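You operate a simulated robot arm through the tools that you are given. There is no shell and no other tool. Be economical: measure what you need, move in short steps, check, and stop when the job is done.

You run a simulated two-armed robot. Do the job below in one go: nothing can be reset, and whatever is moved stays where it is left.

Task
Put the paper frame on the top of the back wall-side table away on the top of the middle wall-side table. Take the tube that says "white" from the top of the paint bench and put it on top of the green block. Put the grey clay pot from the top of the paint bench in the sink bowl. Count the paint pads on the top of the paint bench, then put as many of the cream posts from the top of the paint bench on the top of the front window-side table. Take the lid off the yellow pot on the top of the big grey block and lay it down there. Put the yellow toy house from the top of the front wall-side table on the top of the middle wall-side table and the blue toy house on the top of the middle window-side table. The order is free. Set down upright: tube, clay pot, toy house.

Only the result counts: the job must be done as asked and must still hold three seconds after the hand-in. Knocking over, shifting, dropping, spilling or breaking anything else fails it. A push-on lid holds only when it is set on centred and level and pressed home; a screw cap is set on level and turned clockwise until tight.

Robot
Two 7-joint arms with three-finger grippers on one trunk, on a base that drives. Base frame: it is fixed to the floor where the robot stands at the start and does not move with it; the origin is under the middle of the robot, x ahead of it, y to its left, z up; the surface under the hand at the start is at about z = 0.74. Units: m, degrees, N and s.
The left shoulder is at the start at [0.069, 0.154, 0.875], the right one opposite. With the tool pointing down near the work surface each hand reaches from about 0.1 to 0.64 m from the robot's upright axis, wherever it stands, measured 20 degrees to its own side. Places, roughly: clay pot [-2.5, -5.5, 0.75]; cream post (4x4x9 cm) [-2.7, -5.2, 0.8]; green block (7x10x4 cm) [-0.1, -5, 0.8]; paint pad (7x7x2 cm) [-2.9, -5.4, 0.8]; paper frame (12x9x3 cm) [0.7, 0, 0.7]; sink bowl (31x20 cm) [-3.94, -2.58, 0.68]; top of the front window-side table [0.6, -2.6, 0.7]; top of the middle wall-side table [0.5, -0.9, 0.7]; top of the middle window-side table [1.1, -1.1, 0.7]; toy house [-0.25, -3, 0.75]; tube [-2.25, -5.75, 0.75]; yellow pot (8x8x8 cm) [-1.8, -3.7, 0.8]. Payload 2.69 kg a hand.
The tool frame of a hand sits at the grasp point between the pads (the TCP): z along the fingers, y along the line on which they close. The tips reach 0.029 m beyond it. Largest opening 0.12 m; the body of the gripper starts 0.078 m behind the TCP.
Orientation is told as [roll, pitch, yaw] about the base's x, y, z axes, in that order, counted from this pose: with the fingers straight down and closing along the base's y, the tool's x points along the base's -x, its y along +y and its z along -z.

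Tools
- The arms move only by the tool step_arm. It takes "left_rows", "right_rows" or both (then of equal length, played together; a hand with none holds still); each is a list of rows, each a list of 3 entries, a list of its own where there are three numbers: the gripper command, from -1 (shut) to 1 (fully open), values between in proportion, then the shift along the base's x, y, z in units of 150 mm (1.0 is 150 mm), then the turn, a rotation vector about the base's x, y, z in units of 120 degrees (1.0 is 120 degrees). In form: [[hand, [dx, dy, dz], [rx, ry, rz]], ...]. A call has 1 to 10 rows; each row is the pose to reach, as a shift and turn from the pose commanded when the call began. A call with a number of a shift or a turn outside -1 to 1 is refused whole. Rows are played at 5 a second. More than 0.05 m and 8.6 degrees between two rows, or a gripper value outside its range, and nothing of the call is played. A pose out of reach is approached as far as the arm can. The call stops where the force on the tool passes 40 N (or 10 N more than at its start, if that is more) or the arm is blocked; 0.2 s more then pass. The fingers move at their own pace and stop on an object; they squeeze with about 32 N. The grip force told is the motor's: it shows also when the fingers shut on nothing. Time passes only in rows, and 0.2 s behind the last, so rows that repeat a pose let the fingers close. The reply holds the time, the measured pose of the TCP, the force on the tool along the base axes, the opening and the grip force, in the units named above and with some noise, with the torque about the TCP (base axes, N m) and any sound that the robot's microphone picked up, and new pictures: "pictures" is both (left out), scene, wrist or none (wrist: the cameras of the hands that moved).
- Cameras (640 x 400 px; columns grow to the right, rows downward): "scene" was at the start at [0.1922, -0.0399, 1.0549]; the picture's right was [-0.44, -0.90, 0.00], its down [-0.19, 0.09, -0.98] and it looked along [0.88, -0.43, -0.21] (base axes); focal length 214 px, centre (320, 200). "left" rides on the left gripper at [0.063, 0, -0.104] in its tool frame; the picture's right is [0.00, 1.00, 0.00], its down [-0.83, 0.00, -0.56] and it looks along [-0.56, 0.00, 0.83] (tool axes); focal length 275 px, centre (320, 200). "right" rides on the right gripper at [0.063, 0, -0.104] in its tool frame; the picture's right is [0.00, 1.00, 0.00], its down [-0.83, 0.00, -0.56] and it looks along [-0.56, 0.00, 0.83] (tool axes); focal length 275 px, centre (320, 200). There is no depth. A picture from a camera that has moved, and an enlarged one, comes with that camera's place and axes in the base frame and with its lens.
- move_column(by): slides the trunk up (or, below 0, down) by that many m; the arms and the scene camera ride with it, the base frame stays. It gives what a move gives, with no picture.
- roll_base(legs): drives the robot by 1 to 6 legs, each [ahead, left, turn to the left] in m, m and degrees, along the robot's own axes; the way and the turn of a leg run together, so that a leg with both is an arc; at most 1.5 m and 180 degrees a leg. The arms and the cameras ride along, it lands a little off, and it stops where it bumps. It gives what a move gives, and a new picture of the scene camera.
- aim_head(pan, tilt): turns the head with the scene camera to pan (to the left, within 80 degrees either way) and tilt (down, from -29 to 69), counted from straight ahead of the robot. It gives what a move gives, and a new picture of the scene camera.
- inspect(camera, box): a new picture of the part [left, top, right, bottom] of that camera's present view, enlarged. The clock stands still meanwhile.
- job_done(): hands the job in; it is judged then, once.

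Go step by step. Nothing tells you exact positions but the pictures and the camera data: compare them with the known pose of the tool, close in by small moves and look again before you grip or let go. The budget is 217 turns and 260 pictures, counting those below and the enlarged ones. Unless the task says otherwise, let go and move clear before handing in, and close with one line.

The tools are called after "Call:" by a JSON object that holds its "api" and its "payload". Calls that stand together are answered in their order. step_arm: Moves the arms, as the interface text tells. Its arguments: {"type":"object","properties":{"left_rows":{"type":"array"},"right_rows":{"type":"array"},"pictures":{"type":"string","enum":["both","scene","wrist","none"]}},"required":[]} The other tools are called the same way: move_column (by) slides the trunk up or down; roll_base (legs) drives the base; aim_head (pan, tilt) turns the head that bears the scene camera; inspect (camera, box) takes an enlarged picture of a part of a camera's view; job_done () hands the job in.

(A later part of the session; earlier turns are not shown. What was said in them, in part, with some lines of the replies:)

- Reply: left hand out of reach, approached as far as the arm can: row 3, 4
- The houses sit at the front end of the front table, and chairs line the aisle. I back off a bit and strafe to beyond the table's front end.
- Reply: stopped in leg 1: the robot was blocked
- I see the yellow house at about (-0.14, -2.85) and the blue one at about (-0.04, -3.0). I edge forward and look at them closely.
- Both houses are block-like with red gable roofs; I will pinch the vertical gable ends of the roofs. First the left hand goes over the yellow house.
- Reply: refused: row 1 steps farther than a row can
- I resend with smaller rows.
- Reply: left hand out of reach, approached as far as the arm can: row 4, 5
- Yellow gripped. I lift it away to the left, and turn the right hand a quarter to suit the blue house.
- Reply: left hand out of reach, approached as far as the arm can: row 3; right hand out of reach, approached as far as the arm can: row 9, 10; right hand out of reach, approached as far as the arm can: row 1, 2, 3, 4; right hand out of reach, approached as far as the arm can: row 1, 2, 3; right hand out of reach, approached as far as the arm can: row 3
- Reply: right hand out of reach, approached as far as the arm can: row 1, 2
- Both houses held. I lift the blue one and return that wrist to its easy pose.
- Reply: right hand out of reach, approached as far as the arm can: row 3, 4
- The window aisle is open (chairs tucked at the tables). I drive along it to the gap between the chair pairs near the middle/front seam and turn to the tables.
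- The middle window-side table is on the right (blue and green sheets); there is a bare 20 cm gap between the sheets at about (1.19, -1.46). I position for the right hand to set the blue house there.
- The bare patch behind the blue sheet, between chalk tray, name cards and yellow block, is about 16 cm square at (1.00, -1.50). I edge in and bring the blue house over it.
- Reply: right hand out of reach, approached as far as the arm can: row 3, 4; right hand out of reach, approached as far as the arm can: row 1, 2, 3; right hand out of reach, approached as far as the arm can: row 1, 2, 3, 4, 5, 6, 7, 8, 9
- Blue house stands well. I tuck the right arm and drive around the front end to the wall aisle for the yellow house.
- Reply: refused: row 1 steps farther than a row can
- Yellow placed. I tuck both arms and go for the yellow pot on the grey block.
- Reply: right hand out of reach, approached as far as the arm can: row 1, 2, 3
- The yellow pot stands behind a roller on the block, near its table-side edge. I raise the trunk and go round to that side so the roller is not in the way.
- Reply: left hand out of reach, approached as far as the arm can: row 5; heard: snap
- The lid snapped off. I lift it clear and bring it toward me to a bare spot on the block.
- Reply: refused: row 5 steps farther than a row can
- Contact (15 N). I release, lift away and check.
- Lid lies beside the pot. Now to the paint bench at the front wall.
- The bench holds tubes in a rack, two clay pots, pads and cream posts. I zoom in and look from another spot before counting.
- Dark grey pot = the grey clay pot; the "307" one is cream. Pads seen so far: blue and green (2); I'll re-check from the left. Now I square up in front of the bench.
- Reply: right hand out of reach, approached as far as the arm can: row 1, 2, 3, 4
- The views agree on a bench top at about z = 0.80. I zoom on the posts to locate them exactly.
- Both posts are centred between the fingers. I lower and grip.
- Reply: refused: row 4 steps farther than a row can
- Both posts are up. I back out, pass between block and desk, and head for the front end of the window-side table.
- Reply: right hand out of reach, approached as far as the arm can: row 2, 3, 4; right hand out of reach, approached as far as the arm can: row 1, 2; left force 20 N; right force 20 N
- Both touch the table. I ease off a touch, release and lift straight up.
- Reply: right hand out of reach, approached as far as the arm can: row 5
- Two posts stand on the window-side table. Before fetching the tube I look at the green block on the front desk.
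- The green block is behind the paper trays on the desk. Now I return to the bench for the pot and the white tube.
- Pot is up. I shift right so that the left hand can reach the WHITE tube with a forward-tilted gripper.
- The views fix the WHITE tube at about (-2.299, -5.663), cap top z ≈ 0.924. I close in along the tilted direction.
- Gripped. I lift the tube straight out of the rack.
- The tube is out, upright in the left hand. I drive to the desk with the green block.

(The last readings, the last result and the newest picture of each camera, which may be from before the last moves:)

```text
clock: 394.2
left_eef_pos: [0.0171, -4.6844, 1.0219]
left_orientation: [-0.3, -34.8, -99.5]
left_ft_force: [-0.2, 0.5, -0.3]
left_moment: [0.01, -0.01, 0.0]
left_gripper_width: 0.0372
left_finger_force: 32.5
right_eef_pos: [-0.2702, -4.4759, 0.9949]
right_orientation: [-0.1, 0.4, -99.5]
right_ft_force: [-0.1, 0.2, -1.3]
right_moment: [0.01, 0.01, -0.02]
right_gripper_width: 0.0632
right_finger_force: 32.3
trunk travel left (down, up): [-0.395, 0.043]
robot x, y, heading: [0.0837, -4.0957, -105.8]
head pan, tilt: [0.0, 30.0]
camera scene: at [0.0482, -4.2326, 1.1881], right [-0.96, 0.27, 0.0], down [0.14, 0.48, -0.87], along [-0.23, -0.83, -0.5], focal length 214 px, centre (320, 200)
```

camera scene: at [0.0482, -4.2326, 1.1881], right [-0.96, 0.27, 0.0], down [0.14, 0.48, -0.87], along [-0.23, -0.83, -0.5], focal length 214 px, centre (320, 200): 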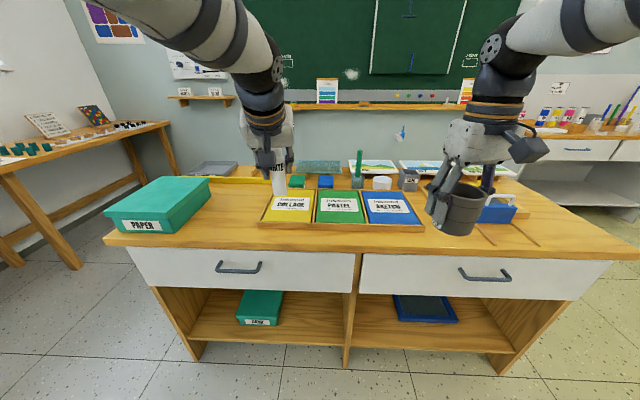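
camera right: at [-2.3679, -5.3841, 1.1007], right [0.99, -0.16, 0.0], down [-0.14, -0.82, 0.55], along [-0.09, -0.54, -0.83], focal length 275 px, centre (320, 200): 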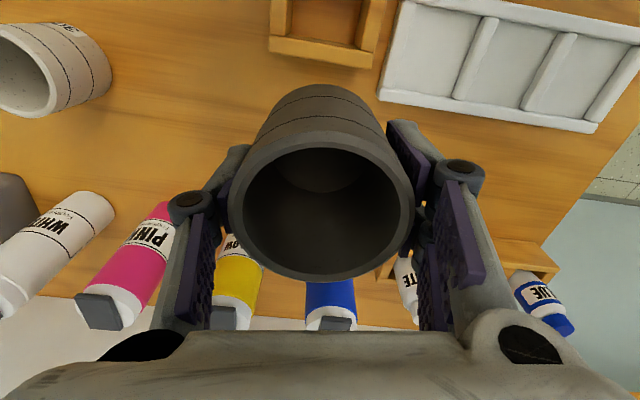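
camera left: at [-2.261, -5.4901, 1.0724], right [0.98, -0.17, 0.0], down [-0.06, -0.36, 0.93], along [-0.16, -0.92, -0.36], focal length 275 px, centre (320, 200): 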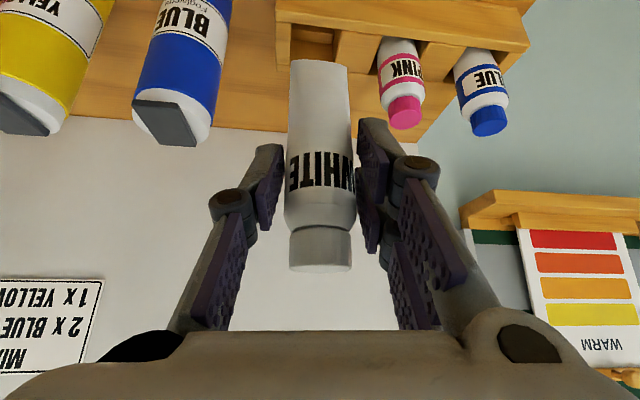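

Call:
{"api": "inspect", "payload": {"camera": "scene", "box": [240, 140, 400, 240]}}

```text
4.00 times, centred on (320, 190) of scene
camera zoom: at [0.0482, -4.2326, 1.1881], right [-0.96, 0.27, 0.0], down [0.14, 0.48, -0.87], along [-0.23, -0.83, -0.5], focal length 858 px, centre (320, 240)
```

zoom: 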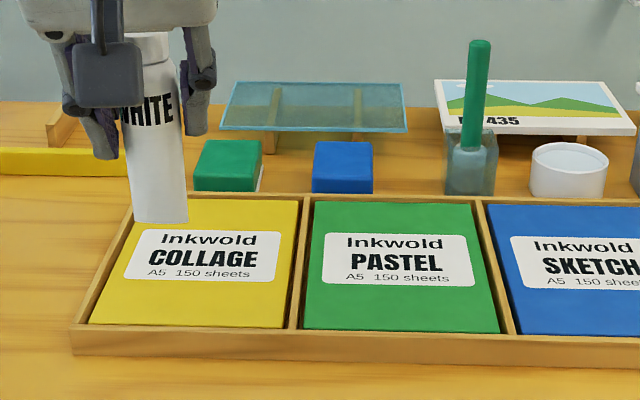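

The green block's top is at z ≈ 0.82, centred about (-0.078, -5.03). I drive closer and bring the tube over it.

Call:
{"api": "roll_base", "payload": {"legs": [[0.26, 0, 0]]}}

Call:
{"api": "step_arm", "payload": {"left_rows": [[-1, [-0.05, -0.2, -0.1], [0, 0, 0]], [-1, [-0.1, -0.4, -0.2], [0, 0, 0]], [-1, [-0.13, -0.58, -0.4], [0, 0, 0]], [-1, [-0.13, -0.62, -0.6], [0, 0, 0]]], "pictures": "both"}}

```text
clock: 396.1
left_eef_pos: [-0.0508, -4.9373, 1.0236]
left_orientation: [-0.2, -34.8, -99.3]
left_ft_force: [0.0, 0.7, -1.1]
left_moment: [0.03, -0.04, 0.04]
left_gripper_width: 0.0369
left_finger_force: 31.9
right_eef_pos: [-0.3408, -4.7307, 0.9953]
right_orientation: [-0.3, 0.4, -99.3]
right_ft_force: [0.1, -0.1, -1.6]
right_moment: [0.03, -0.02, 0.02]
right_gripper_width: 0.0635
right_finger_force: 31.7
trunk travel left (down, up): [-0.395, 0.043]
robot x, y, heading: [0.0147, -4.3508, -105.4]
head pan, tilt: [0.0, 30.0]
camera scene: at [-0.0221, -4.4852, 1.1881], right [-0.96, 0.27, 0.0], down [0.13, 0.48, -0.87], along [-0.23, -0.83, -0.5], focal length 214 px, centre (320, 200)
```

scene: 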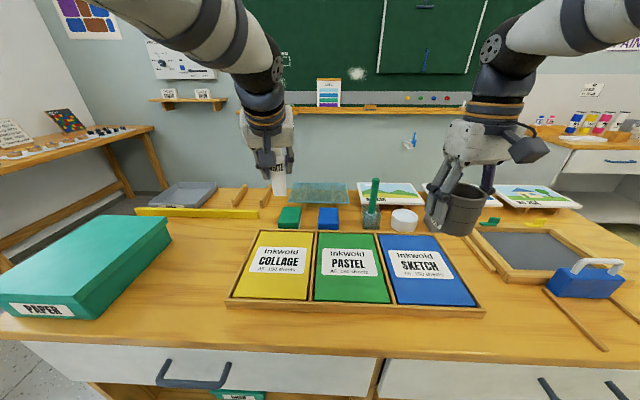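

```text
clock: 397.1
left_eef_pos: [-0.0704, -5.0296, 0.9325]
left_orientation: [-0.2, -34.9, -99.3]
left_ft_force: [0.3, 0.9, -1.5]
left_moment: [0.02, 0.01, -0.01]
left_gripper_width: 0.0367
left_finger_force: 32.0
right_eef_pos: [-0.3404, -4.7298, 0.9947]
right_orientation: [-0.2, 0.5, -99.1]
right_ft_force: [0.0, 0.0, -1.4]
right_moment: [-0.01, 0.0, -0.01]
right_gripper_width: 0.0635
right_finger_force: 32.4
trunk travel left (down, up): [-0.395, 0.043]
robot x, y, heading: [0.0163, -4.3504, -105.5]
head pan, tilt: [0.0, 30.0]
camera scene: at [-0.0219, -4.4847, 1.1881], right [-0.96, 0.27, 0.0], down [0.13, 0.48, -0.87], along [-0.23, -0.83, -0.5], focal length 214 px, centre (320, 200)
camera left: at [-0.0512, -4.9217, 0.9813], right [0.99, -0.17, 0.0], down [-0.06, -0.36, 0.93], along [-0.16, -0.92, -0.36], focal length 275 px, centre (320, 200)
```

scene: 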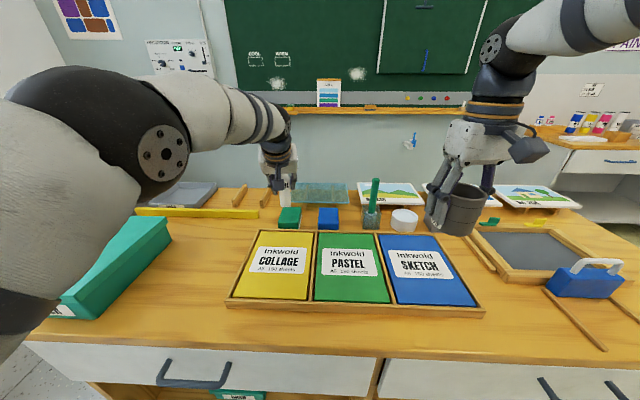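
left: 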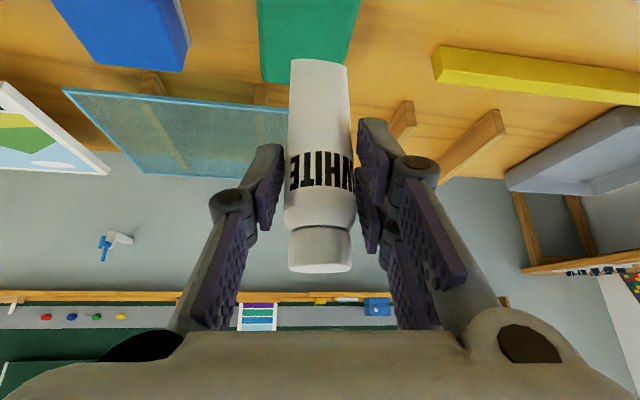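

Call:
{"api": "inspect", "payload": {"camera": "scene", "box": [230, 150, 358, 230]}}

```text
5.00 times, centred on (294, 190) of scene
camera zoom: at [-0.0219, -4.4847, 1.1881], right [-0.96, 0.27, 0.0], down [0.13, 0.48, -0.87], along [-0.23, -0.83, -0.5], focal length 1072 px, centre (450, 250)
```

zoom: 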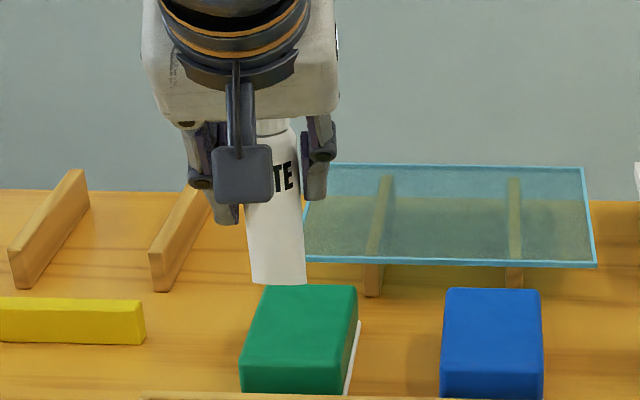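

Call:
{"api": "step_arm", "payload": {"left_rows": [[-1, [-0.065, 0, -0.1], [0, 0, 0]], [-1, [-0.065, 0, -0.2], [0, 0, 0]], [-1, [-0.065, 0, -0.28], [0, 0, 0]]], "pictures": "wrist"}}

Call:
{"api": "inspect", "payload": {"camera": "scene", "box": [230, 150, 358, 230]}}

```text
clock: 397.9
left_eef_pos: [-0.0791, -5.0303, 0.8976]
left_orientation: [-0.3, -35.6, -99.2]
left_ft_force: [0.9, 1.7, 21.8]
left_moment: [-0.07, -0.01, 0.0]
left_gripper_width: 0.0367
left_finger_force: 32.5
right_eef_pos: [-0.3394, -4.727, 0.9992]
right_orientation: [-0.2, 0.1, -99.2]
right_ft_force: [0.0, 0.0, -1.6]
right_moment: [0.0, 0.03, 0.02]
right_gripper_width: 0.0634
right_finger_force: 32.0
trunk travel left (down, up): [-0.395, 0.043]
robot x, y, heading: [0.0154, -4.3513, -105.8]
head pan, tilt: [0.0, 30.0]
camera left: at [-0.0607, -4.921, 0.9457], right [0.99, -0.17, 0.0], down [-0.06, -0.35, 0.94], along [-0.16, -0.92, -0.35], focal length 275 px, centre (320, 200)
```

left: 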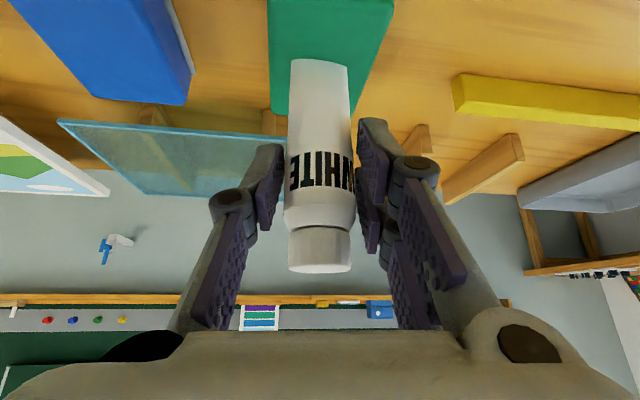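

```text
5.00 times, centred on (294, 190) of scene
camera zoom: at [-0.0214, -4.4819, 1.1893], right [-0.96, 0.27, 0.0], down [0.13, 0.48, -0.87], along [-0.23, -0.84, -0.5], focal length 1072 px, centre (450, 250)
```

zoom: 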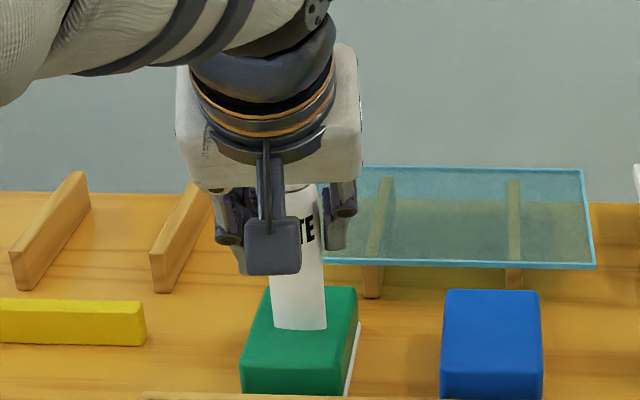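

Contact on the block. I ease off, open, and withdraw straight back along the tilted axis upward.

Call:
{"api": "step_arm", "payload": {"left_rows": [[-1, [-0.065, 0, -0.25], [0, 0, 0]], [-1, [-0.065, 0, -0.235], [0, 0, 0]]], "pictures": "none"}}

```text
clock: 398.5
left_eef_pos: [-0.091, -5.0298, 0.8552]
left_orientation: [-0.4, -35.0, -99.3]
left_ft_force: [-1.7, -4.1, 19.8]
left_moment: [-0.34, 0.18, 0.01]
left_gripper_width: 0.036
left_finger_force: 32.0
right_eef_pos: [-0.3395, -4.7268, 0.9962]
right_orientation: [-0.1, 0.3, -99.3]
right_ft_force: [-0.6, 0.4, -1.9]
right_moment: [-0.01, 0.01, -0.01]
right_gripper_width: 0.0633
right_finger_force: 32.0
trunk travel left (down, up): [-0.395, 0.043]
robot x, y, heading: [0.014, -4.3527, -105.7]
head pan, tilt: [0.0, 30.0]
```

I mistakenly moved relative to the lowered pose, so the fingers slid down along the tube; I check how things stand.

Call:
{"api": "inspect", "payload": {"camera": "scene", "box": [230, 150, 358, 230]}}

Call:
{"api": "inspect", "payload": {"camera": "left", "box": [160, 0, 480, 200]}}

```text
5.00 times, centred on (294, 190) of scene
camera zoom: at [-0.0218, -4.4833, 1.1881], right [-0.96, 0.27, 0.0], down [0.13, 0.48, -0.87], along [-0.23, -0.83, -0.5], focal length 1072 px, centre (450, 250)
```

zoom: 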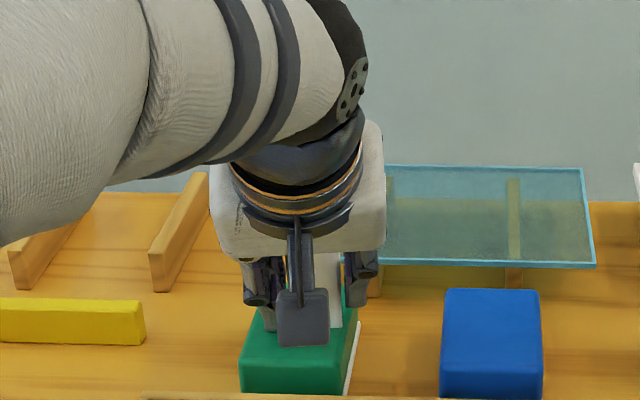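

```text
2.00 times, centred on (320, 100) of left
camera zoom: at [-0.0718, -4.9208, 0.9047], right [0.99, -0.17, 0.0], down [-0.06, -0.36, 0.93], along [-0.16, -0.92, -0.36], focal length 551 px, centre (320, 400)
```

zoom: 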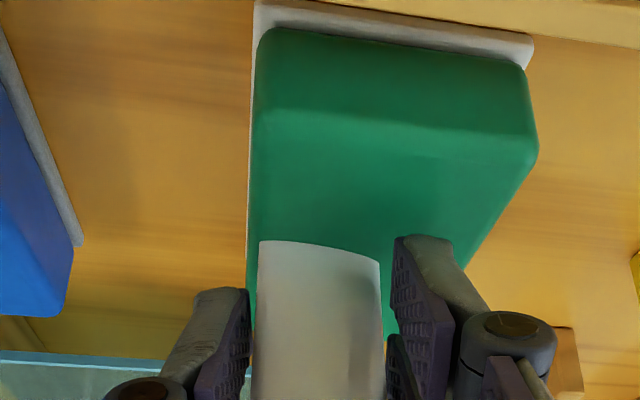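

The tube still stands but is 1 cm off-centre; I lift it slightly, re-centre, and lower to contact.

Call:
{"api": "step_arm", "payload": {"left_rows": [[-1, [0, 0, 0.04], [0, 0, 0]], [-1, [0, 0, 0.08], [0, 0, 0]], [-1, [0.035, 0.005, 0.08], [0, 0, 0]], [-1, [0.07, 0.01, 0.08], [0, 0, 0]], [-1, [0.07, 0.01, 0.05], [0, 0, 0]], [-1, [0.07, 0.01, 0.03], [0, 0, 0]]], "pictures": "none"}}

Call:
{"api": "inspect", "payload": {"camera": "left", "box": [160, 0, 480, 200]}}

```text
clock: 399.9
left_eef_pos: [-0.0806, -5.029, 0.8588]
left_orientation: [-0.2, -34.8, -99.3]
left_ft_force: [-0.3, 0.3, -1.6]
left_moment: [0.02, 0.01, -0.01]
left_gripper_width: 0.0357
left_finger_force: 32.2
right_eef_pos: [-0.3409, -4.7295, 0.9956]
right_orientation: [-0.1, 0.5, -99.3]
right_ft_force: [0.6, -0.1, -0.6]
right_moment: [0.0, 0.01, -0.02]
right_gripper_width: 0.0632
right_finger_force: 31.8
trunk travel left (down, up): [-0.395, 0.043]
robot x, y, heading: [0.0208, -4.352, -105.8]
head pan, tilt: [0.0, 30.0]
```

```text
2.00 times, centred on (320, 100) of left
camera zoom: at [-0.061, -4.92, 0.9089], right [0.99, -0.17, 0.0], down [-0.06, -0.36, 0.93], along [-0.16, -0.92, -0.36], focal length 551 px, centre (320, 400)
```

zoom: 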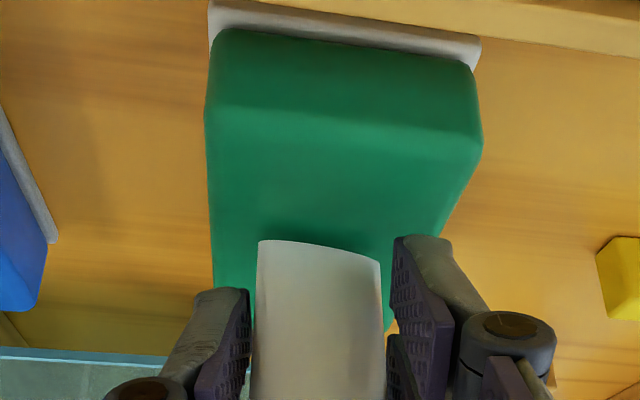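

Call:
{"api": "step_arm", "payload": {"left_rows": [[-1, [0.005, 0.045, 0], [0, 0, 0]], [-1, [0.005, 0.045, -0.012], [0, 0, 0]], [-1, [0.005, 0.045, -0.024], [0, 0, 0]]], "pictures": "none"}}

```text
clock: 400.7
left_eef_pos: [-0.0798, -5.0223, 0.8551]
left_orientation: [-0.2, -34.9, -99.3]
left_ft_force: [-0.1, 0.3, -2.1]
left_moment: [0.03, 0.02, -0.01]
left_gripper_width: 0.0355
left_finger_force: 32.4
right_eef_pos: [-0.3405, -4.7288, 0.9966]
right_orientation: [-0.2, 0.4, -99.4]
right_ft_force: [0.8, -0.7, -2.2]
right_moment: [0.0, 0.03, -0.02]
right_gripper_width: 0.0633
right_finger_force: 32.0
trunk travel left (down, up): [-0.395, 0.043]
robot x, y, heading: [0.0149, -4.352, -105.3]
head pan, tilt: [0.0, 30.0]
```

Call:
{"api": "step_arm", "payload": {"left_rows": [[-1, [0, 0, -0.01], [0, 0, 0]], [-1, [0, 0, -0.02], [0, 0, 0]]], "pictures": "none"}}

Call:
{"api": "inspect", "payload": {"camera": "left", "box": [160, 0, 480, 200]}}

```text
clock: 401.3
left_eef_pos: [-0.08, -5.0227, 0.8545]
left_orientation: [-0.2, -35.1, -99.3]
left_ft_force: [0.2, 0.0, 7.8]
left_moment: [-0.03, 0.13, -0.01]
left_gripper_width: 0.0357
left_finger_force: 31.9
right_eef_pos: [-0.3399, -4.7294, 0.9974]
right_orientation: [-0.2, 0.2, -99.2]
right_ft_force: [0.5, 0.7, -1.0]
right_moment: [-0.01, 0.01, 0.01]
right_gripper_width: 0.0635
right_finger_force: 32.6
trunk travel left (down, up): [-0.395, 0.043]
robot x, y, heading: [0.0143, -4.3505, -105.6]
head pan, tilt: [0.0, 30.0]
```

```text
2.00 times, centred on (320, 100) of left
camera zoom: at [-0.0602, -4.9131, 0.9045], right [0.99, -0.17, 0.0], down [-0.06, -0.35, 0.93], along [-0.16, -0.92, -0.36], focal length 551 px, centre (320, 400)
```

zoom: 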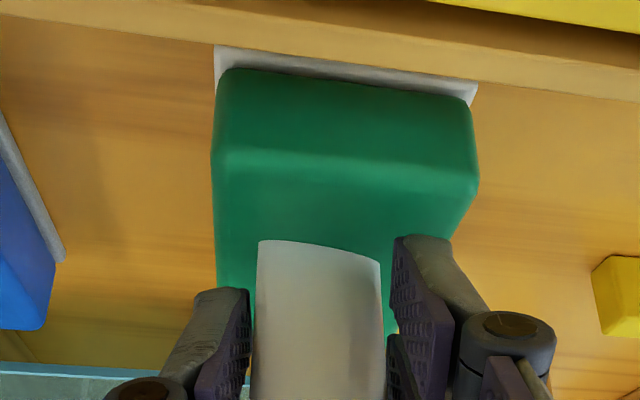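

Call:
{"api": "step_arm", "payload": {"left_rows": [[-1, [0, 0, 0.005], [0, 0, 0]], [-0.3, [0, 0, 0.005], [0, 0, 0]], [-0.1, [0, 0, 0.005], [0, 0, 0]], [-0.1, [0, 0, 0.005], [0, 0, 0]], [-0.1, [0, 0, 0.2], [0, 0, 0]], [-0.1, [0, 0, 0.45], [0, 0, 0]], [-0.1, [0, 0, 0.7], [0, 0, 0]], [-0.1, [0, 0, 0.95], [0, 0, 0]]], "pictures": "wrist"}}

Call:
{"api": "inspect", "payload": {"camera": "scene", "box": [230, 150, 358, 230]}}

```text
clock: 403.1
left_eef_pos: [-0.0801, -5.0209, 0.9953]
left_orientation: [-0.1, -34.8, -99.4]
left_ft_force: [0.2, -1.3, 0.1]
left_moment: [-0.02, 0.01, -0.01]
left_gripper_width: 0.0543
left_finger_force: 0.0
right_eef_pos: [-0.3395, -4.728, 0.9946]
right_orientation: [-0.2, 0.3, -99.3]
right_ft_force: [0.3, 0.4, -1.6]
right_moment: [0.03, -0.01, 0.03]
right_gripper_width: 0.0633
right_finger_force: 31.8
trunk travel left (down, up): [-0.395, 0.043]
robot x, y, heading: [0.0105, -4.3505, -105.8]
head pan, tilt: [0.0, 30.0]
camera left: at [-0.0609, -4.9129, 1.045], right [0.99, -0.17, 0.0], down [-0.06, -0.36, 0.93], along [-0.16, -0.92, -0.36], focal length 275 px, centre (320, 200)
```

left: 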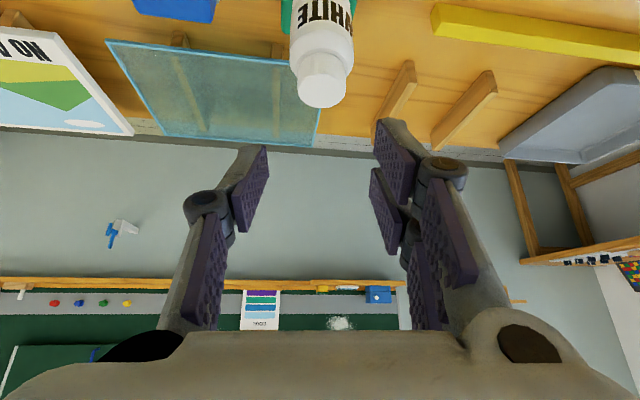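

```text
5.00 times, centred on (294, 190) of scene
camera zoom: at [-0.0218, -4.4844, 1.1882], right [-0.96, 0.27, 0.0], down [0.13, 0.48, -0.87], along [-0.23, -0.83, -0.5], focal length 1072 px, centre (450, 250)
```

zoom: 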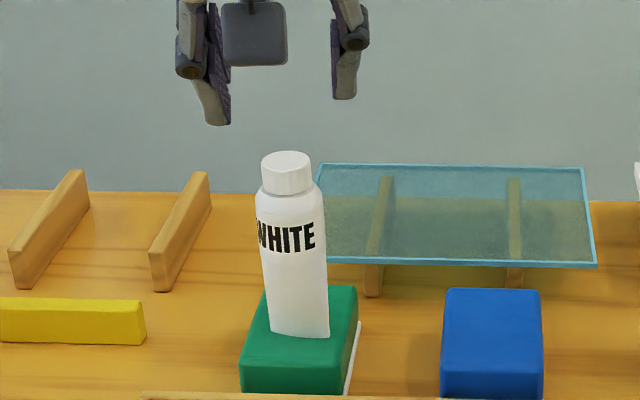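

Tube stands on the green block. I withdraw the left arm and carry the pot toward the sink.

Call:
{"api": "step_arm", "payload": {"left_rows": [[0, [0.05, 0.25, 0.05], [0, 0, 0]], [0, [0.1, 0.5, 0.1], [0, 0, 0]], [0, [0.15, 0.75, 0.15], [0, 0, 0]], [0, [0.2, 0.98, 0.2], [0, 0, 0]]], "pictures": "scene"}}

Call:
{"api": "roll_base", "payload": {"legs": [[-0.5, 0, 0], [0, -1.24, 0], [1.2, 0, 0], [0, -1.2, 0], [0, -0.9, 0], [0, 0, -90]]}}

```text
clock: 404.1
left_eef_pos: [-0.0501, -4.8734, 1.0261]
left_orientation: [-0.3, -34.9, -99.2]
left_ft_force: [-0.3, 0.4, 0.8]
left_moment: [-0.04, -0.02, 0.01]
left_gripper_width: 0.06
left_finger_force: 0.0
left hand out of reach, approached as far as the arm can: row 3
right_eef_pos: [-0.3397, -4.7289, 0.9965]
right_orientation: [-0.2, 0.3, -99.4]
right_ft_force: [-0.8, 0.1, -1.4]
right_moment: [-0.02, -0.03, 0.0]
right_gripper_width: 0.0633
right_finger_force: 31.7
trunk travel left (down, up): [-0.395, 0.043]
robot x, y, heading: [0.0159, -4.3508, -105.3]
head pan, tilt: [0.0, 30.0]
camera scene: at [-0.0219, -4.484, 1.1884], right [-0.96, 0.27, 0.0], down [0.13, 0.48, -0.87], along [-0.23, -0.83, -0.5], focal length 214 px, centre (320, 200)
```

scene: 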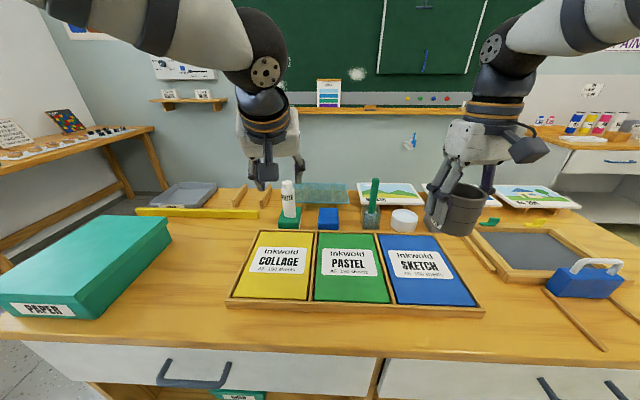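

```text
clock: 441.6
left_eef_pos: [-3.8975, -4.0758, 1.0254]
left_orientation: [-0.3, -34.9, 171.1]
left_ft_force: [0.7, -0.3, 0.8]
left_moment: [-0.02, 0.0, 0.02]
left_gripper_width: 0.06
left_finger_force: 0.2
right_eef_pos: [-3.7542, -3.7852, 0.9952]
right_orientation: [-0.2, 0.4, 171.1]
right_ft_force: [0.0, 0.0, -1.6]
right_moment: [-0.01, 0.01, 0.01]
right_gripper_width: 0.0635
right_finger_force: 32.0
trunk travel left (down, up): [-0.395, 0.043]
robot x, y, heading: [-3.3707, -4.1385, 164.7]
head pan, tilt: [0.0, 30.0]
camera scene: at [-3.507, -4.0991, 1.1882], right [0.26, 0.96, 0.0], down [0.48, -0.13, -0.87], along [-0.84, 0.23, -0.5], focal length 214 px, centre (320, 200)
```

scene: 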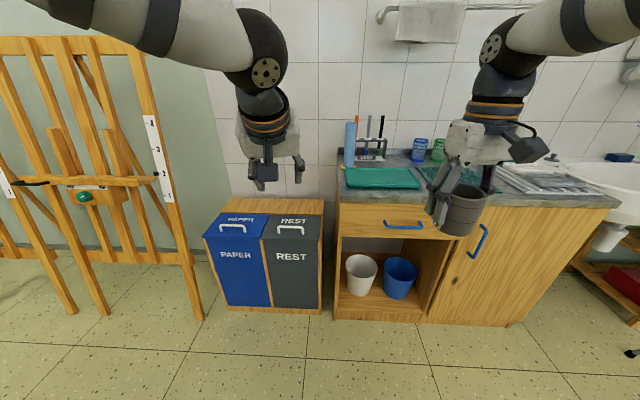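

Call:
{"api": "roll_base", "payload": {"legs": [[0, -1.15, 0]]}}

Call:
{"api": "aim_head", "payload": {"pan": -10, "tilt": 30}}

```text
clock: 450.7
left_eef_pos: [-3.5884, -2.9648, 1.0249]
left_orientation: [-0.2, -34.9, 170.2]
left_ft_force: [0.6, -0.2, -0.6]
left_moment: [-0.01, 0.02, 0.0]
left_gripper_width: 0.06
left_finger_force: 0.0
right_eef_pos: [-3.4409, -2.6748, 0.9961]
right_orientation: [-0.2, 0.4, 170.2]
right_ft_force: [-0.5, -0.2, -1.1]
right_moment: [0.01, -0.02, 0.02]
right_gripper_width: 0.0632
right_finger_force: 32.4
trunk travel left (down, up): [-0.395, 0.043]
robot x, y, heading: [-3.0633, -3.0333, 163.9]
head pan, tilt: [0.0, 30.0]
camera scene: at [-3.1983, -2.9924, 1.1882], right [0.28, 0.96, 0.0], down [0.48, -0.14, -0.87], along [-0.83, 0.24, -0.5], focal length 214 px, centre (320, 200)
```

scene: 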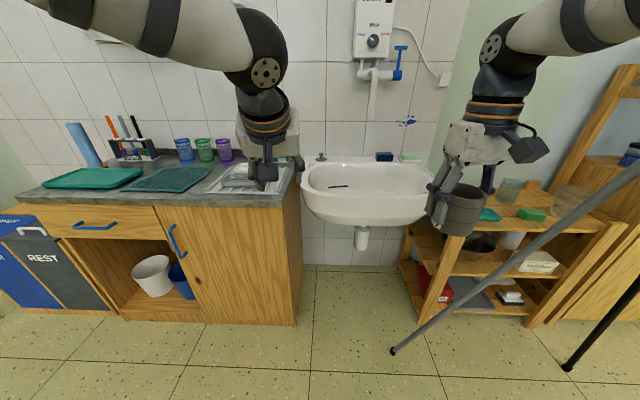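

```text
clock: 451.4
left_eef_pos: [-3.5889, -2.9665, 1.0259]
left_orientation: [-0.2, -34.8, 170.2]
left_ft_force: [-0.6, -0.3, -0.5]
left_moment: [0.0, 0.01, 0.0]
left_gripper_width: 0.0601
left_finger_force: 0.1
right_eef_pos: [-3.4418, -2.6739, 0.9939]
right_orientation: [-0.2, 0.4, 170.3]
right_ft_force: [0.2, 0.0, -1.5]
right_moment: [-0.02, 0.0, 0.02]
right_gripper_width: 0.0633
right_finger_force: 32.6
trunk travel left (down, up): [-0.395, 0.043]
robot x, y, heading: [-3.0638, -3.0317, 164.1]
head pan, tilt: [-10.0, 30.0]
camera scene: at [-3.1927, -2.9778, 1.1882], right [0.44, 0.9, 0.0], down [0.45, -0.22, -0.87], along [-0.78, 0.38, -0.5], focal length 214 px, centre (320, 200)
```

scene: 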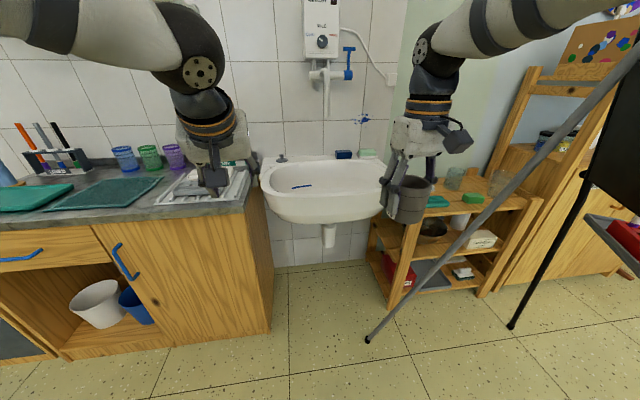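

Call:
{"api": "step_arm", "payload": {"left_rows": [[0, [0.2, -0.05, 0.1], [-0.018, -0.065, 0]], [0, [0.4, -0.1, 0.15], [-0.036, -0.13, 0]], [0, [0.6, -0.15, 0.2], [-0.054, -0.195, 0]], [0, [0.8, -0.2, 0.2], [-0.072, -0.26, 0]], [0, [1, -0.25, 0.2], [-0.08, -0.28, 0]]], "pictures": "none"}}

Call:
{"api": "roll_base", "payload": {"legs": [[0.34, 0, 0]]}}

Call:
{"api": "aim_head", "payload": {"pan": -5, "tilt": 45}}

```text
clock: 452.6
left_eef_pos: [-3.4383, -3.0016, 1.0548]
left_orientation: [3.5, 0.0, 169.2]
left_ft_force: [-0.2, 0.1, -0.4]
left_moment: [-0.01, 0.0, -0.03]
left_gripper_width: 0.0599
left_finger_force: 0.0
right_eef_pos: [-3.4411, -2.6755, 0.9954]
right_orientation: [-0.2, 0.3, 170.3]
right_ft_force: [0.4, -0.8, -1.5]
right_moment: [-0.01, 0.01, 0.01]
right_gripper_width: 0.0632
right_finger_force: 31.6
trunk travel left (down, up): [-0.395, 0.043]
robot x, y, heading: [-3.0655, -3.0341, 164.1]
head pan, tilt: [-10.0, 30.0]
```

```text
clock: 454.8
left_eef_pos: [-3.7657, -2.9106, 1.0558]
left_orientation: [3.4, 0.1, 169.5]
left_ft_force: [0.4, 0.7, -0.4]
left_moment: [-0.01, -0.04, 0.0]
left_gripper_width: 0.0601
left_finger_force: 0.1
right_eef_pos: [-3.7683, -2.5833, 0.9967]
right_orientation: [-0.2, 0.3, 170.5]
right_ft_force: [0.0, -0.2, -2.1]
right_moment: [0.01, 0.02, -0.05]
right_gripper_width: 0.063
right_finger_force: 32.3
trunk travel left (down, up): [-0.395, 0.043]
robot x, y, heading: [-3.39, -2.9395, 164.3]
head pan, tilt: [-10.0, 30.0]
camera scene: at [-3.5191, -2.8854, 1.1881], right [0.44, 0.9, 0.0], down [0.45, -0.22, -0.87], along [-0.78, 0.38, -0.5], focal length 214 px, centre (320, 200)
```

scene: 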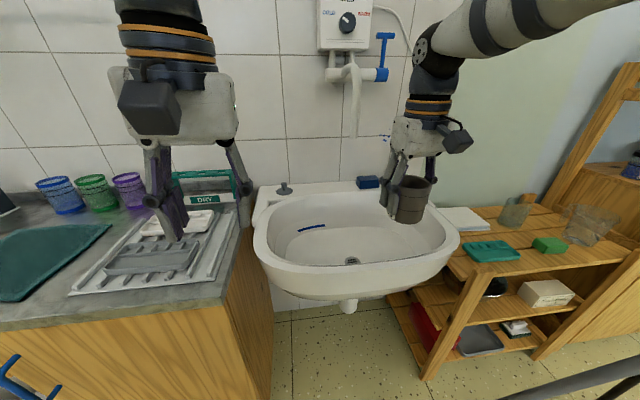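

```text
clock: 455.6
left_eef_pos: [-3.7651, -2.9119, 1.0554]
left_orientation: [3.3, -0.1, 169.4]
left_ft_force: [0.4, 0.8, -0.1]
left_moment: [0.02, 0.01, 0.03]
left_gripper_width: 0.0598
left_finger_force: 0.1
right_eef_pos: [-3.7684, -2.5835, 0.9951]
right_orientation: [-0.2, 0.5, 170.4]
right_ft_force: [1.0, 0.1, -1.8]
right_moment: [-0.01, 0.02, -0.01]
right_gripper_width: 0.0631
right_finger_force: 32.1
trunk travel left (down, up): [-0.395, 0.043]
robot x, y, heading: [-3.3896, -2.9381, 164.2]
head pan, tilt: [-5.0, 45.0]
camera scene: at [-3.5131, -2.896, 1.1656], right [0.36, 0.93, 0.0], down [0.66, -0.25, -0.71], along [-0.66, 0.25, -0.71], focal length 214 px, centre (320, 200)
```

scene: 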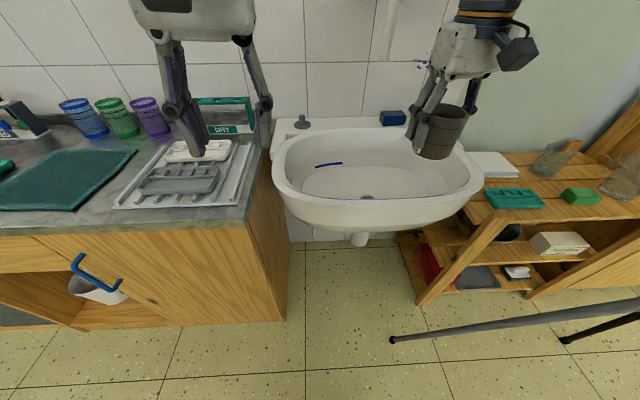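

Call:
{"api": "inspect", "payload": {"camera": "scene", "box": [260, 100, 500, 250]}}

```text
2.67 times, centred on (380, 175) of scene
camera zoom: at [-3.5131, -2.896, 1.1656], right [0.36, 0.93, 0.0], down [0.66, -0.25, -0.71], along [-0.66, 0.25, -0.71], focal length 572 px, centre (160, 267)
```

zoom: 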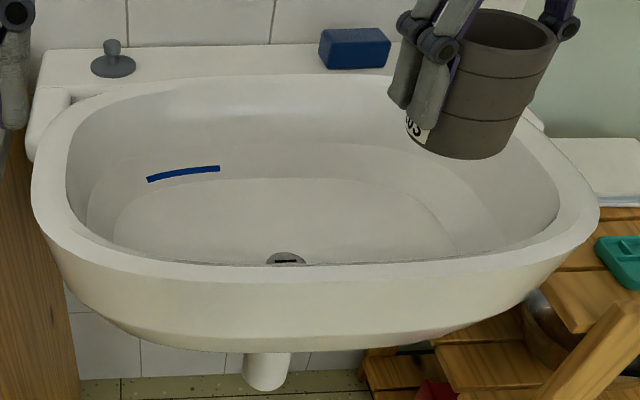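

The pot can stand on the bowl floor beside the drain, about (-3.96, -2.51). I lift the left arm clear and edge closer.

Call:
{"api": "step_arm", "payload": {"left_rows": [[0, [0.2, -0.1, 0.2], [0, 0, 0]], [0, [0.4, -0.2, 0.4], [0, 0, 0]], [0, [0.5, -0.3, 0.6], [0, 0, 0]]], "pictures": "none"}}

Call:
{"api": "roll_base", "payload": {"legs": [[0.12, -0.08, 0]]}}

```text
clock: 456.4
left_eef_pos: [-3.6903, -2.9559, 1.1453]
left_orientation: [3.4, -0.1, 169.4]
left_ft_force: [-0.6, 0.1, 0.9]
left_moment: [0.05, 0.01, 0.0]
left_gripper_width: 0.0599
left_finger_force: 0.0
right_eef_pos: [-3.7673, -2.5854, 0.9947]
right_orientation: [-0.2, 0.3, 170.4]
right_ft_force: [0.1, -0.8, -1.6]
right_moment: [0.03, 0.0, 0.02]
right_gripper_width: 0.0631
right_finger_force: 32.0
trunk travel left (down, up): [-0.395, 0.043]
robot x, y, heading: [-3.3889, -2.9421, 164.2]
head pan, tilt: [-5.0, 45.0]
```

```text
clock: 457.8
left_eef_pos: [-3.7844, -2.8453, 1.1436]
left_orientation: [3.4, -0.1, 169.5]
left_ft_force: [0.4, 0.4, 0.0]
left_moment: [-0.04, 0.01, 0.01]
left_gripper_width: 0.0599
left_finger_force: 0.0
right_eef_pos: [-3.8623, -2.4737, 0.9953]
right_orientation: [-0.2, 0.3, 170.4]
right_ft_force: [-0.5, 0.1, -1.7]
right_moment: [-0.02, -0.01, 0.0]
right_gripper_width: 0.0634
right_finger_force: 32.2
trunk travel left (down, up): [-0.395, 0.043]
robot x, y, heading: [-3.4826, -2.8303, 164.4]
head pan, tilt: [-5.0, 45.0]
camera scene: at [-3.6076, -2.7862, 1.1655], right [0.36, 0.93, 0.0], down [0.66, -0.25, -0.71], along [-0.66, 0.25, -0.71], focal length 214 px, centre (320, 200)
```

scene: 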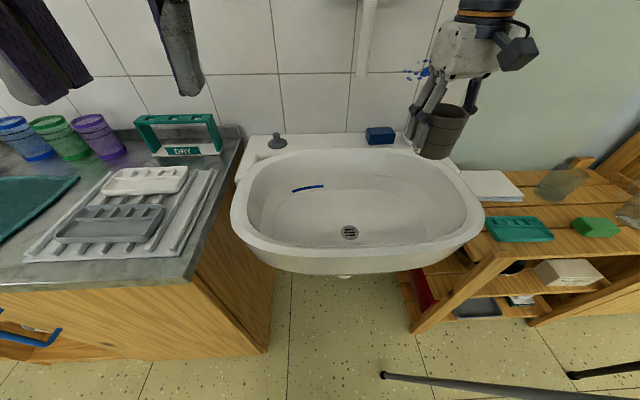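

Call:
{"api": "step_arm", "payload": {"right_rows": [[-1, [-0.2, -0.07, -0.05], [0, 0, 0]], [-1, [-0.4, -0.14, -0.1], [0, 0, 0]], [-1, [-0.6, -0.2, -0.2], [0, 0, 0]], [-1, [-0.72, -0.25, -0.35], [0, 0, 0]]], "pictures": "both"}}

```text
clock: 458.8
left_eef_pos: [-3.7836, -2.842, 1.1443]
left_orientation: [3.5, -0.1, 169.3]
left_ft_force: [0.2, 0.1, -0.3]
left_moment: [0.01, -0.03, -0.01]
left_gripper_width: 0.0601
left_finger_force: 0.2
right_eef_pos: [-3.9685, -2.5082, 0.945]
right_orientation: [-0.1, 0.1, 170.3]
right_ft_force: [7.4, 16.9, 5.6]
right_moment: [-2.62, 1.19, -0.25]
right_gripper_width: 0.0632
right_finger_force: 31.7
trunk travel left (down, up): [-0.395, 0.043]
robot x, y, heading: [-3.4848, -2.8294, 164.0]
head pan, tilt: [-5.0, 45.0]
camera scene: at [-3.6052, -2.7842, 1.1659], right [0.36, 0.93, 0.0], down [0.66, -0.25, -0.71], along [-0.66, 0.25, -0.71], focal length 214 px, centre (320, 200)
camera right: at [-3.9069, -2.5204, 1.0502], right [-0.16, -0.99, 0.0], down [-0.82, 0.14, 0.55], along [-0.55, 0.09, -0.83], focal length 275 px, centre (320, 200)
```

scene: 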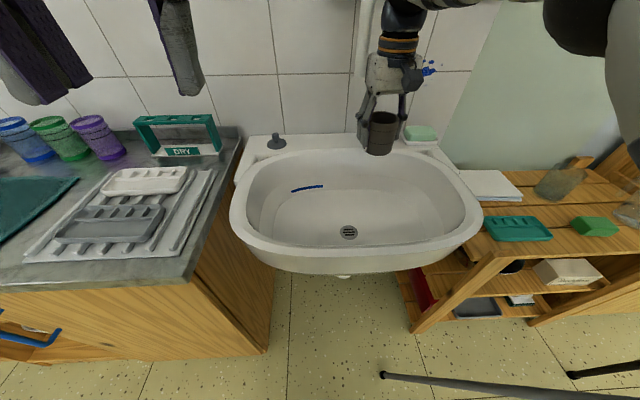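
right: 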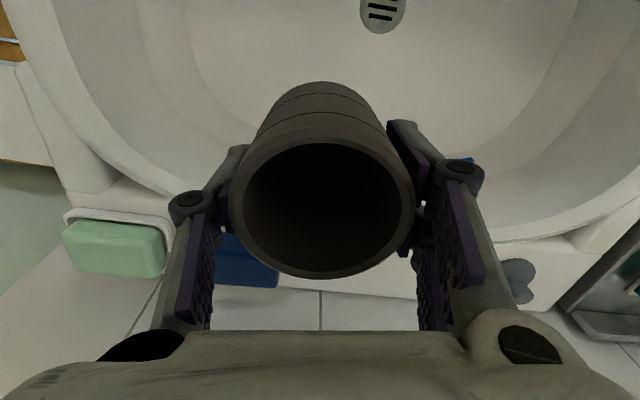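

The hand touched the tap spout; I back off and choose a spot further from the tap, beside the drain.

Call:
{"api": "step_arm", "payload": {"right_rows": [[-1, [0.1, 0.1, 0], [0, 0, 0]], [-1, [0.25, 0.2, 0], [0, 0, 0]], [-1, [0.42, 0.3, 0], [0, 0, 0]]], "pictures": "both"}}

```text
clock: 459.6
left_eef_pos: [-3.7845, -2.8457, 1.1454]
left_orientation: [3.4, -0.1, 169.5]
left_ft_force: [-0.7, 0.8, 0.0]
left_moment: [-0.03, 0.01, 0.01]
left_gripper_width: 0.06
left_finger_force: 0.0
right_eef_pos: [-3.9077, -2.4675, 0.9426]
right_orientation: [-0.2, 0.4, 170.5]
right_ft_force: [-0.3, 0.0, -1.6]
right_moment: [-0.01, 0.0, -0.02]
right_gripper_width: 0.0632
right_finger_force: 31.8
trunk travel left (down, up): [-0.395, 0.043]
robot x, y, heading: [-3.4842, -2.8272, 164.2]
head pan, tilt: [-5.0, 45.0]
camera scene: at [-3.6065, -2.7866, 1.1656], right [0.36, 0.93, 0.0], down [0.66, -0.25, -0.71], along [-0.66, 0.25, -0.71], focal length 214 px, centre (320, 200)
camera right: at [-3.8456, -2.4789, 1.048], right [-0.16, -0.99, 0.0], down [-0.82, 0.13, 0.55], along [-0.54, 0.09, -0.83], focal length 275 px, centre (320, 200)
```

scene: 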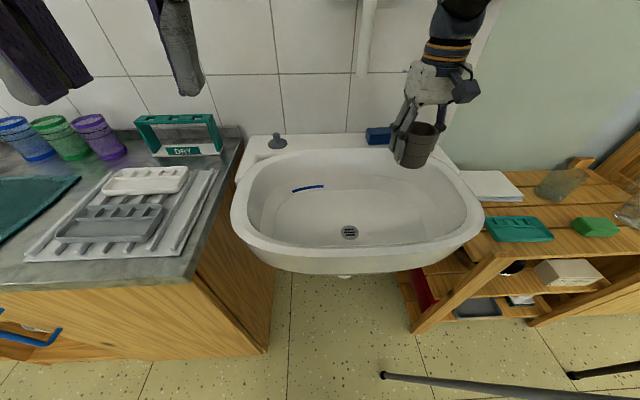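
right: 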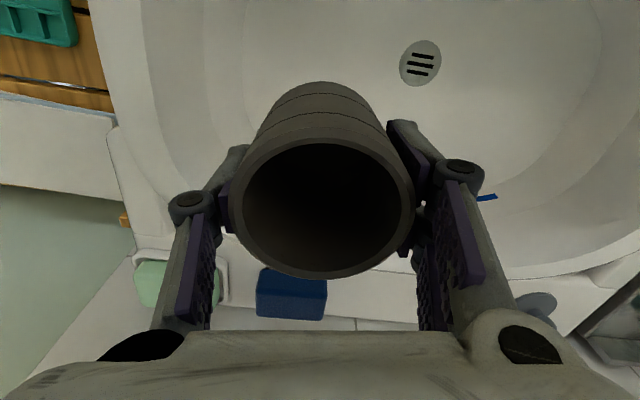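

Call:
{"api": "step_arm", "payload": {"right_rows": [[-1, [0, 0, -0.25], [0, 0, 0]], [-1, [0, 0, -0.5], [0, 0, 0]], [-1, [0, 0, -0.75], [0, 0, 0]], [-1, [0, 0, -1], [0, 0, 0]]], "pictures": "both"}}

```text
clock: 460.6
left_eef_pos: [-3.7854, -2.8461, 1.1442]
left_orientation: [3.4, 0.0, 169.5]
left_ft_force: [0.1, -0.3, 1.1]
left_moment: [-0.02, -0.05, -0.01]
left_gripper_width: 0.0602
left_finger_force: 0.0
right_eef_pos: [-3.9089, -2.4653, 0.792]
right_orientation: [-0.1, 0.4, 170.5]
right_ft_force: [1.1, 0.1, -1.7]
right_moment: [0.0, -0.02, -0.01]
right_gripper_width: 0.0632
right_finger_force: 31.6
trunk travel left (down, up): [-0.395, 0.043]
robot x, y, heading: [-3.4857, -2.8296, 164.3]
head pan, tilt: [-5.0, 45.0]
camera scene: at [-3.6075, -2.7866, 1.1654], right [0.36, 0.93, 0.0], down [0.66, -0.25, -0.71], along [-0.66, 0.25, -0.71], focal length 214 px, centre (320, 200)
camera right: at [-3.8463, -2.4779, 0.8978], right [-0.16, -0.99, 0.0], down [-0.82, 0.13, 0.55], along [-0.54, 0.09, -0.83], focal length 275 px, centre (320, 200)
```

scene: 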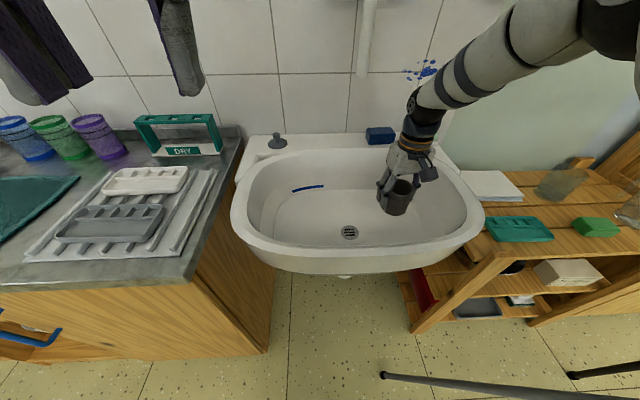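
right: 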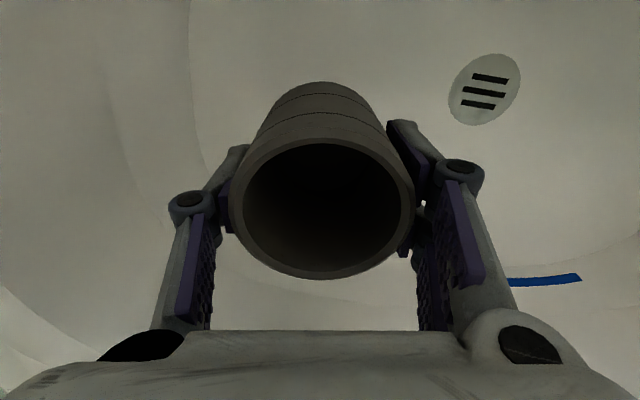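

Call:
{"api": "step_arm", "payload": {"right_rows": [[-1, [0, 0, -0.2], [0, 0, 0]], [-1, [0, 0, -0.36], [0, 0, 0]]], "pictures": "none"}}

Call:
{"api": "inspect", "payload": {"camera": "scene", "box": [320, 130, 480, 230]}}

```text
clock: 461.2
left_eef_pos: [-3.7852, -2.8449, 1.1444]
left_orientation: [3.3, -0.1, 169.4]
left_ft_force: [0.5, 0.6, 0.1]
left_moment: [0.0, 0.01, 0.02]
left_gripper_width: 0.06
left_finger_force: 0.0
right_eef_pos: [-3.9087, -2.4664, 0.7391]
right_orientation: [-0.2, 0.2, 170.4]
right_ft_force: [0.1, -0.3, -2.0]
right_moment: [0.03, 0.0, -0.04]
right_gripper_width: 0.0632
right_finger_force: 31.8
trunk travel left (down, up): [-0.395, 0.043]
robot x, y, heading: [-3.4836, -2.8286, 164.0]
head pan, tilt: [-5.0, 45.0]
```

```text
4.00 times, centred on (400, 180) of scene
camera zoom: at [-3.6071, -2.7867, 1.1655], right [0.36, 0.93, 0.0], down [0.66, -0.25, -0.71], along [-0.66, 0.25, -0.71], focal length 858 px, centre (0, 280)
```

zoom: 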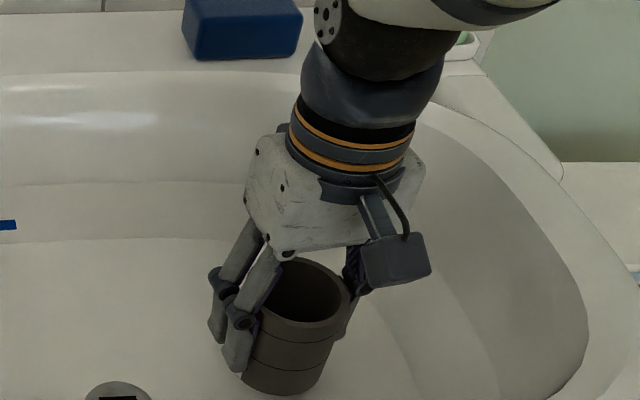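

Almost down; I lower in small steps until contact.

Call:
{"api": "step_arm", "payload": {"right_rows": [[-1, [0, 0, -0.02], [0, 0, 0]], [-1, [0, 0, -0.04], [0, 0, 0]], [-1, [0, 0, -0.055], [0, 0, 0]], [-1, [0, 0, -0.07], [0, 0, 0]]], "pictures": "none"}}

```text
clock: 462.2
left_eef_pos: [-3.784, -2.8468, 1.1465]
left_orientation: [3.3, -0.1, 169.4]
left_ft_force: [0.7, 0.3, 0.5]
left_moment: [-0.04, 0.03, 0.0]
left_gripper_width: 0.0599
left_finger_force: 0.0
right_eef_pos: [-3.9081, -2.4665, 0.7298]
right_orientation: [-0.2, 0.2, 170.5]
right_ft_force: [3.0, -0.4, 14.0]
right_moment: [-0.34, -0.4, 0.04]
right_gripper_width: 0.0632
right_finger_force: 31.3
trunk travel left (down, up): [-0.395, 0.043]
robot x, y, heading: [-3.4825, -2.828, 164.3]
head pan, tilt: [-5.0, 45.0]
```

Call:
{"api": "step_arm", "payload": {"right_rows": [[-1, [0, 0, 0.008], [0, 0, 0]], [0.15, [0, 0, 0.008], [0, 0, 0]], [0.4, [0, 0, 0.008], [0, 0, 0]], [0.4, [0, 0, 0.008], [0, 0, 0]], [0.4, [0, 0, 0.2], [0, 0, 0]], [0.4, [0, 0, 0.45], [0, 0, 0]], [0.4, [0, 0, 0.7], [0, 0, 0]], [0.4, [0, 0, 1], [0, 0, 0]]], "pictures": "both"}}

```text
clock: 464.0
left_eef_pos: [-3.7841, -2.8471, 1.1441]
left_orientation: [3.3, 0.0, 169.3]
left_ft_force: [0.6, -0.3, 0.3]
left_moment: [0.0, 0.05, 0.0]
left_gripper_width: 0.0601
left_finger_force: 0.0
right_eef_pos: [-3.9059, -2.4673, 0.8791]
right_orientation: [-0.2, 0.4, 170.5]
right_ft_force: [0.7, 0.8, 0.5]
right_moment: [-0.01, -0.01, -0.01]
right_gripper_width: 0.0839
right_finger_force: 0.1
trunk travel left (down, up): [-0.395, 0.043]
robot x, y, heading: [-3.4806, -2.827, 164.4]
head pan, tilt: [-5.0, 45.0]
camera scene: at [-3.6065, -2.7872, 1.1657], right [0.36, 0.93, 0.0], down [0.66, -0.25, -0.71], along [-0.66, 0.25, -0.71], focal length 214 px, centre (320, 200)
camera right: at [-3.8445, -2.4799, 0.9847], right [-0.16, -0.99, 0.0], down [-0.82, 0.13, 0.55], along [-0.54, 0.09, -0.83], focal length 275 px, centre (320, 200)
```

scene: 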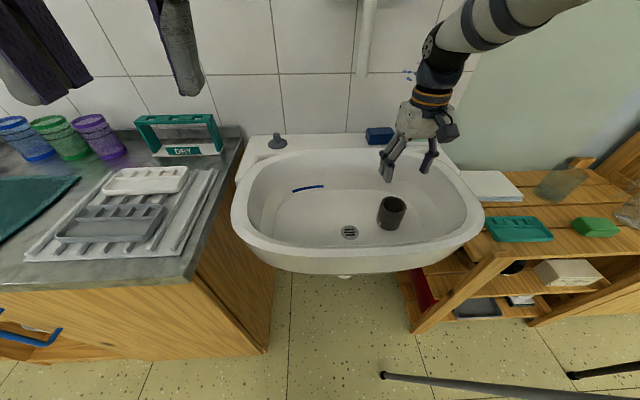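
right: 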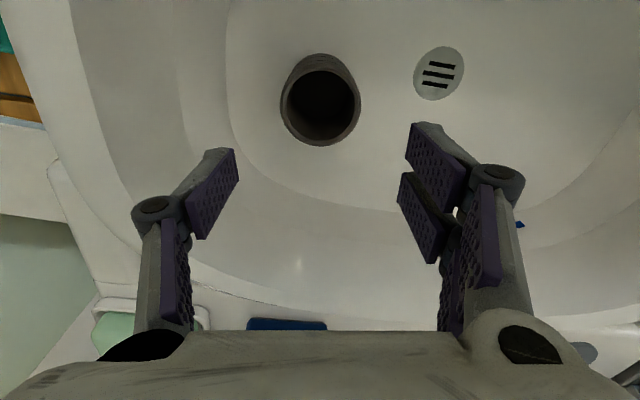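

The pot stands upright in the bowl. I lift the hand clear, back away and take a last look.

Call:
{"api": "step_arm", "payload": {"right_rows": [[0.4, [0.15, 0, 0.25], [0, 0, 0]], [0.4, [0.4, -0.05, 0.45], [0, 0, 0]], [0.4, [0.65, -0.1, 0.6], [0, 0, 0]]], "pictures": "none"}}

Call:
{"api": "roll_base", "payload": {"legs": [[-0.4, 0, 0]]}}

```text
clock: 464.8
left_eef_pos: [-3.7851, -2.8462, 1.1452]
left_orientation: [3.4, 0.0, 169.4]
left_ft_force: [-0.5, -0.3, 0.1]
left_moment: [0.02, -0.02, -0.01]
left_gripper_width: 0.0601
left_finger_force: 0.2
right_eef_pos: [-3.8467, -2.4746, 0.9464]
right_orientation: [-0.1, 0.4, 170.4]
right_ft_force: [-0.4, 1.2, -1.5]
right_moment: [0.01, -0.04, 0.0]
right_gripper_width: 0.084
right_finger_force: 0.1
right hand out of reach, approached as far as the arm can: row 3
trunk travel left (down, up): [-0.395, 0.043]
robot x, y, heading: [-3.4858, -2.827, 164.1]
head pan, tilt: [-5.0, 45.0]
```

```text
clock: 467.2
left_eef_pos: [-3.4024, -2.9543, 1.1438]
left_orientation: [3.4, -0.1, 169.5]
left_ft_force: [0.1, -0.7, -0.3]
left_moment: [0.0, -0.03, -0.02]
left_gripper_width: 0.06
left_finger_force: 0.0
right_eef_pos: [-3.4647, -2.5831, 0.9479]
right_orientation: [-0.2, 0.4, 170.5]
right_ft_force: [0.6, -0.4, 0.3]
right_moment: [0.02, 0.0, 0.0]
right_gripper_width: 0.0844
right_finger_force: 0.0
trunk travel left (down, up): [-0.395, 0.043]
robot x, y, heading: [-3.1036, -2.9346, 164.1]
head pan, tilt: [-5.0, 45.0]
camera scene: at [-3.2246, -2.8951, 1.1656], right [0.35, 0.93, 0.0], down [0.66, -0.25, -0.71], along [-0.66, 0.25, -0.71], focal length 214 px, centre (320, 200)
```

scene: 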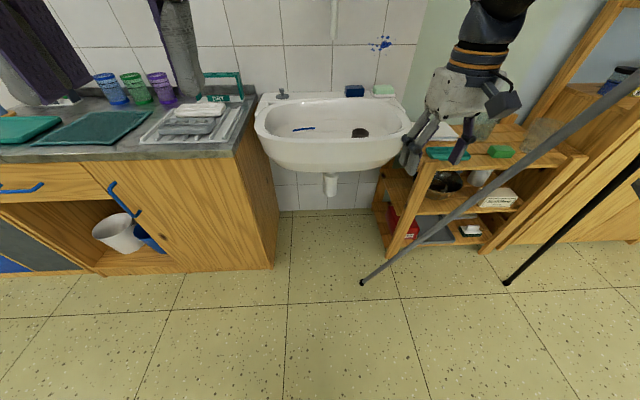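

Everything is placed and both hands are free and clear, so I hand in.

Call:
{"api": "job_done", "payload": {}}

```text
The job is handed in.
```

All seven parts of the job are done and handed in: frame, tube, clay pot, two posts (I counted two paint pads, blue and green), lid, and both toy houses. Two small bumps happened on the way: my base nudged the big grey block and a gripper brushed the sink tap. Nothing looked out of place in later pictures.
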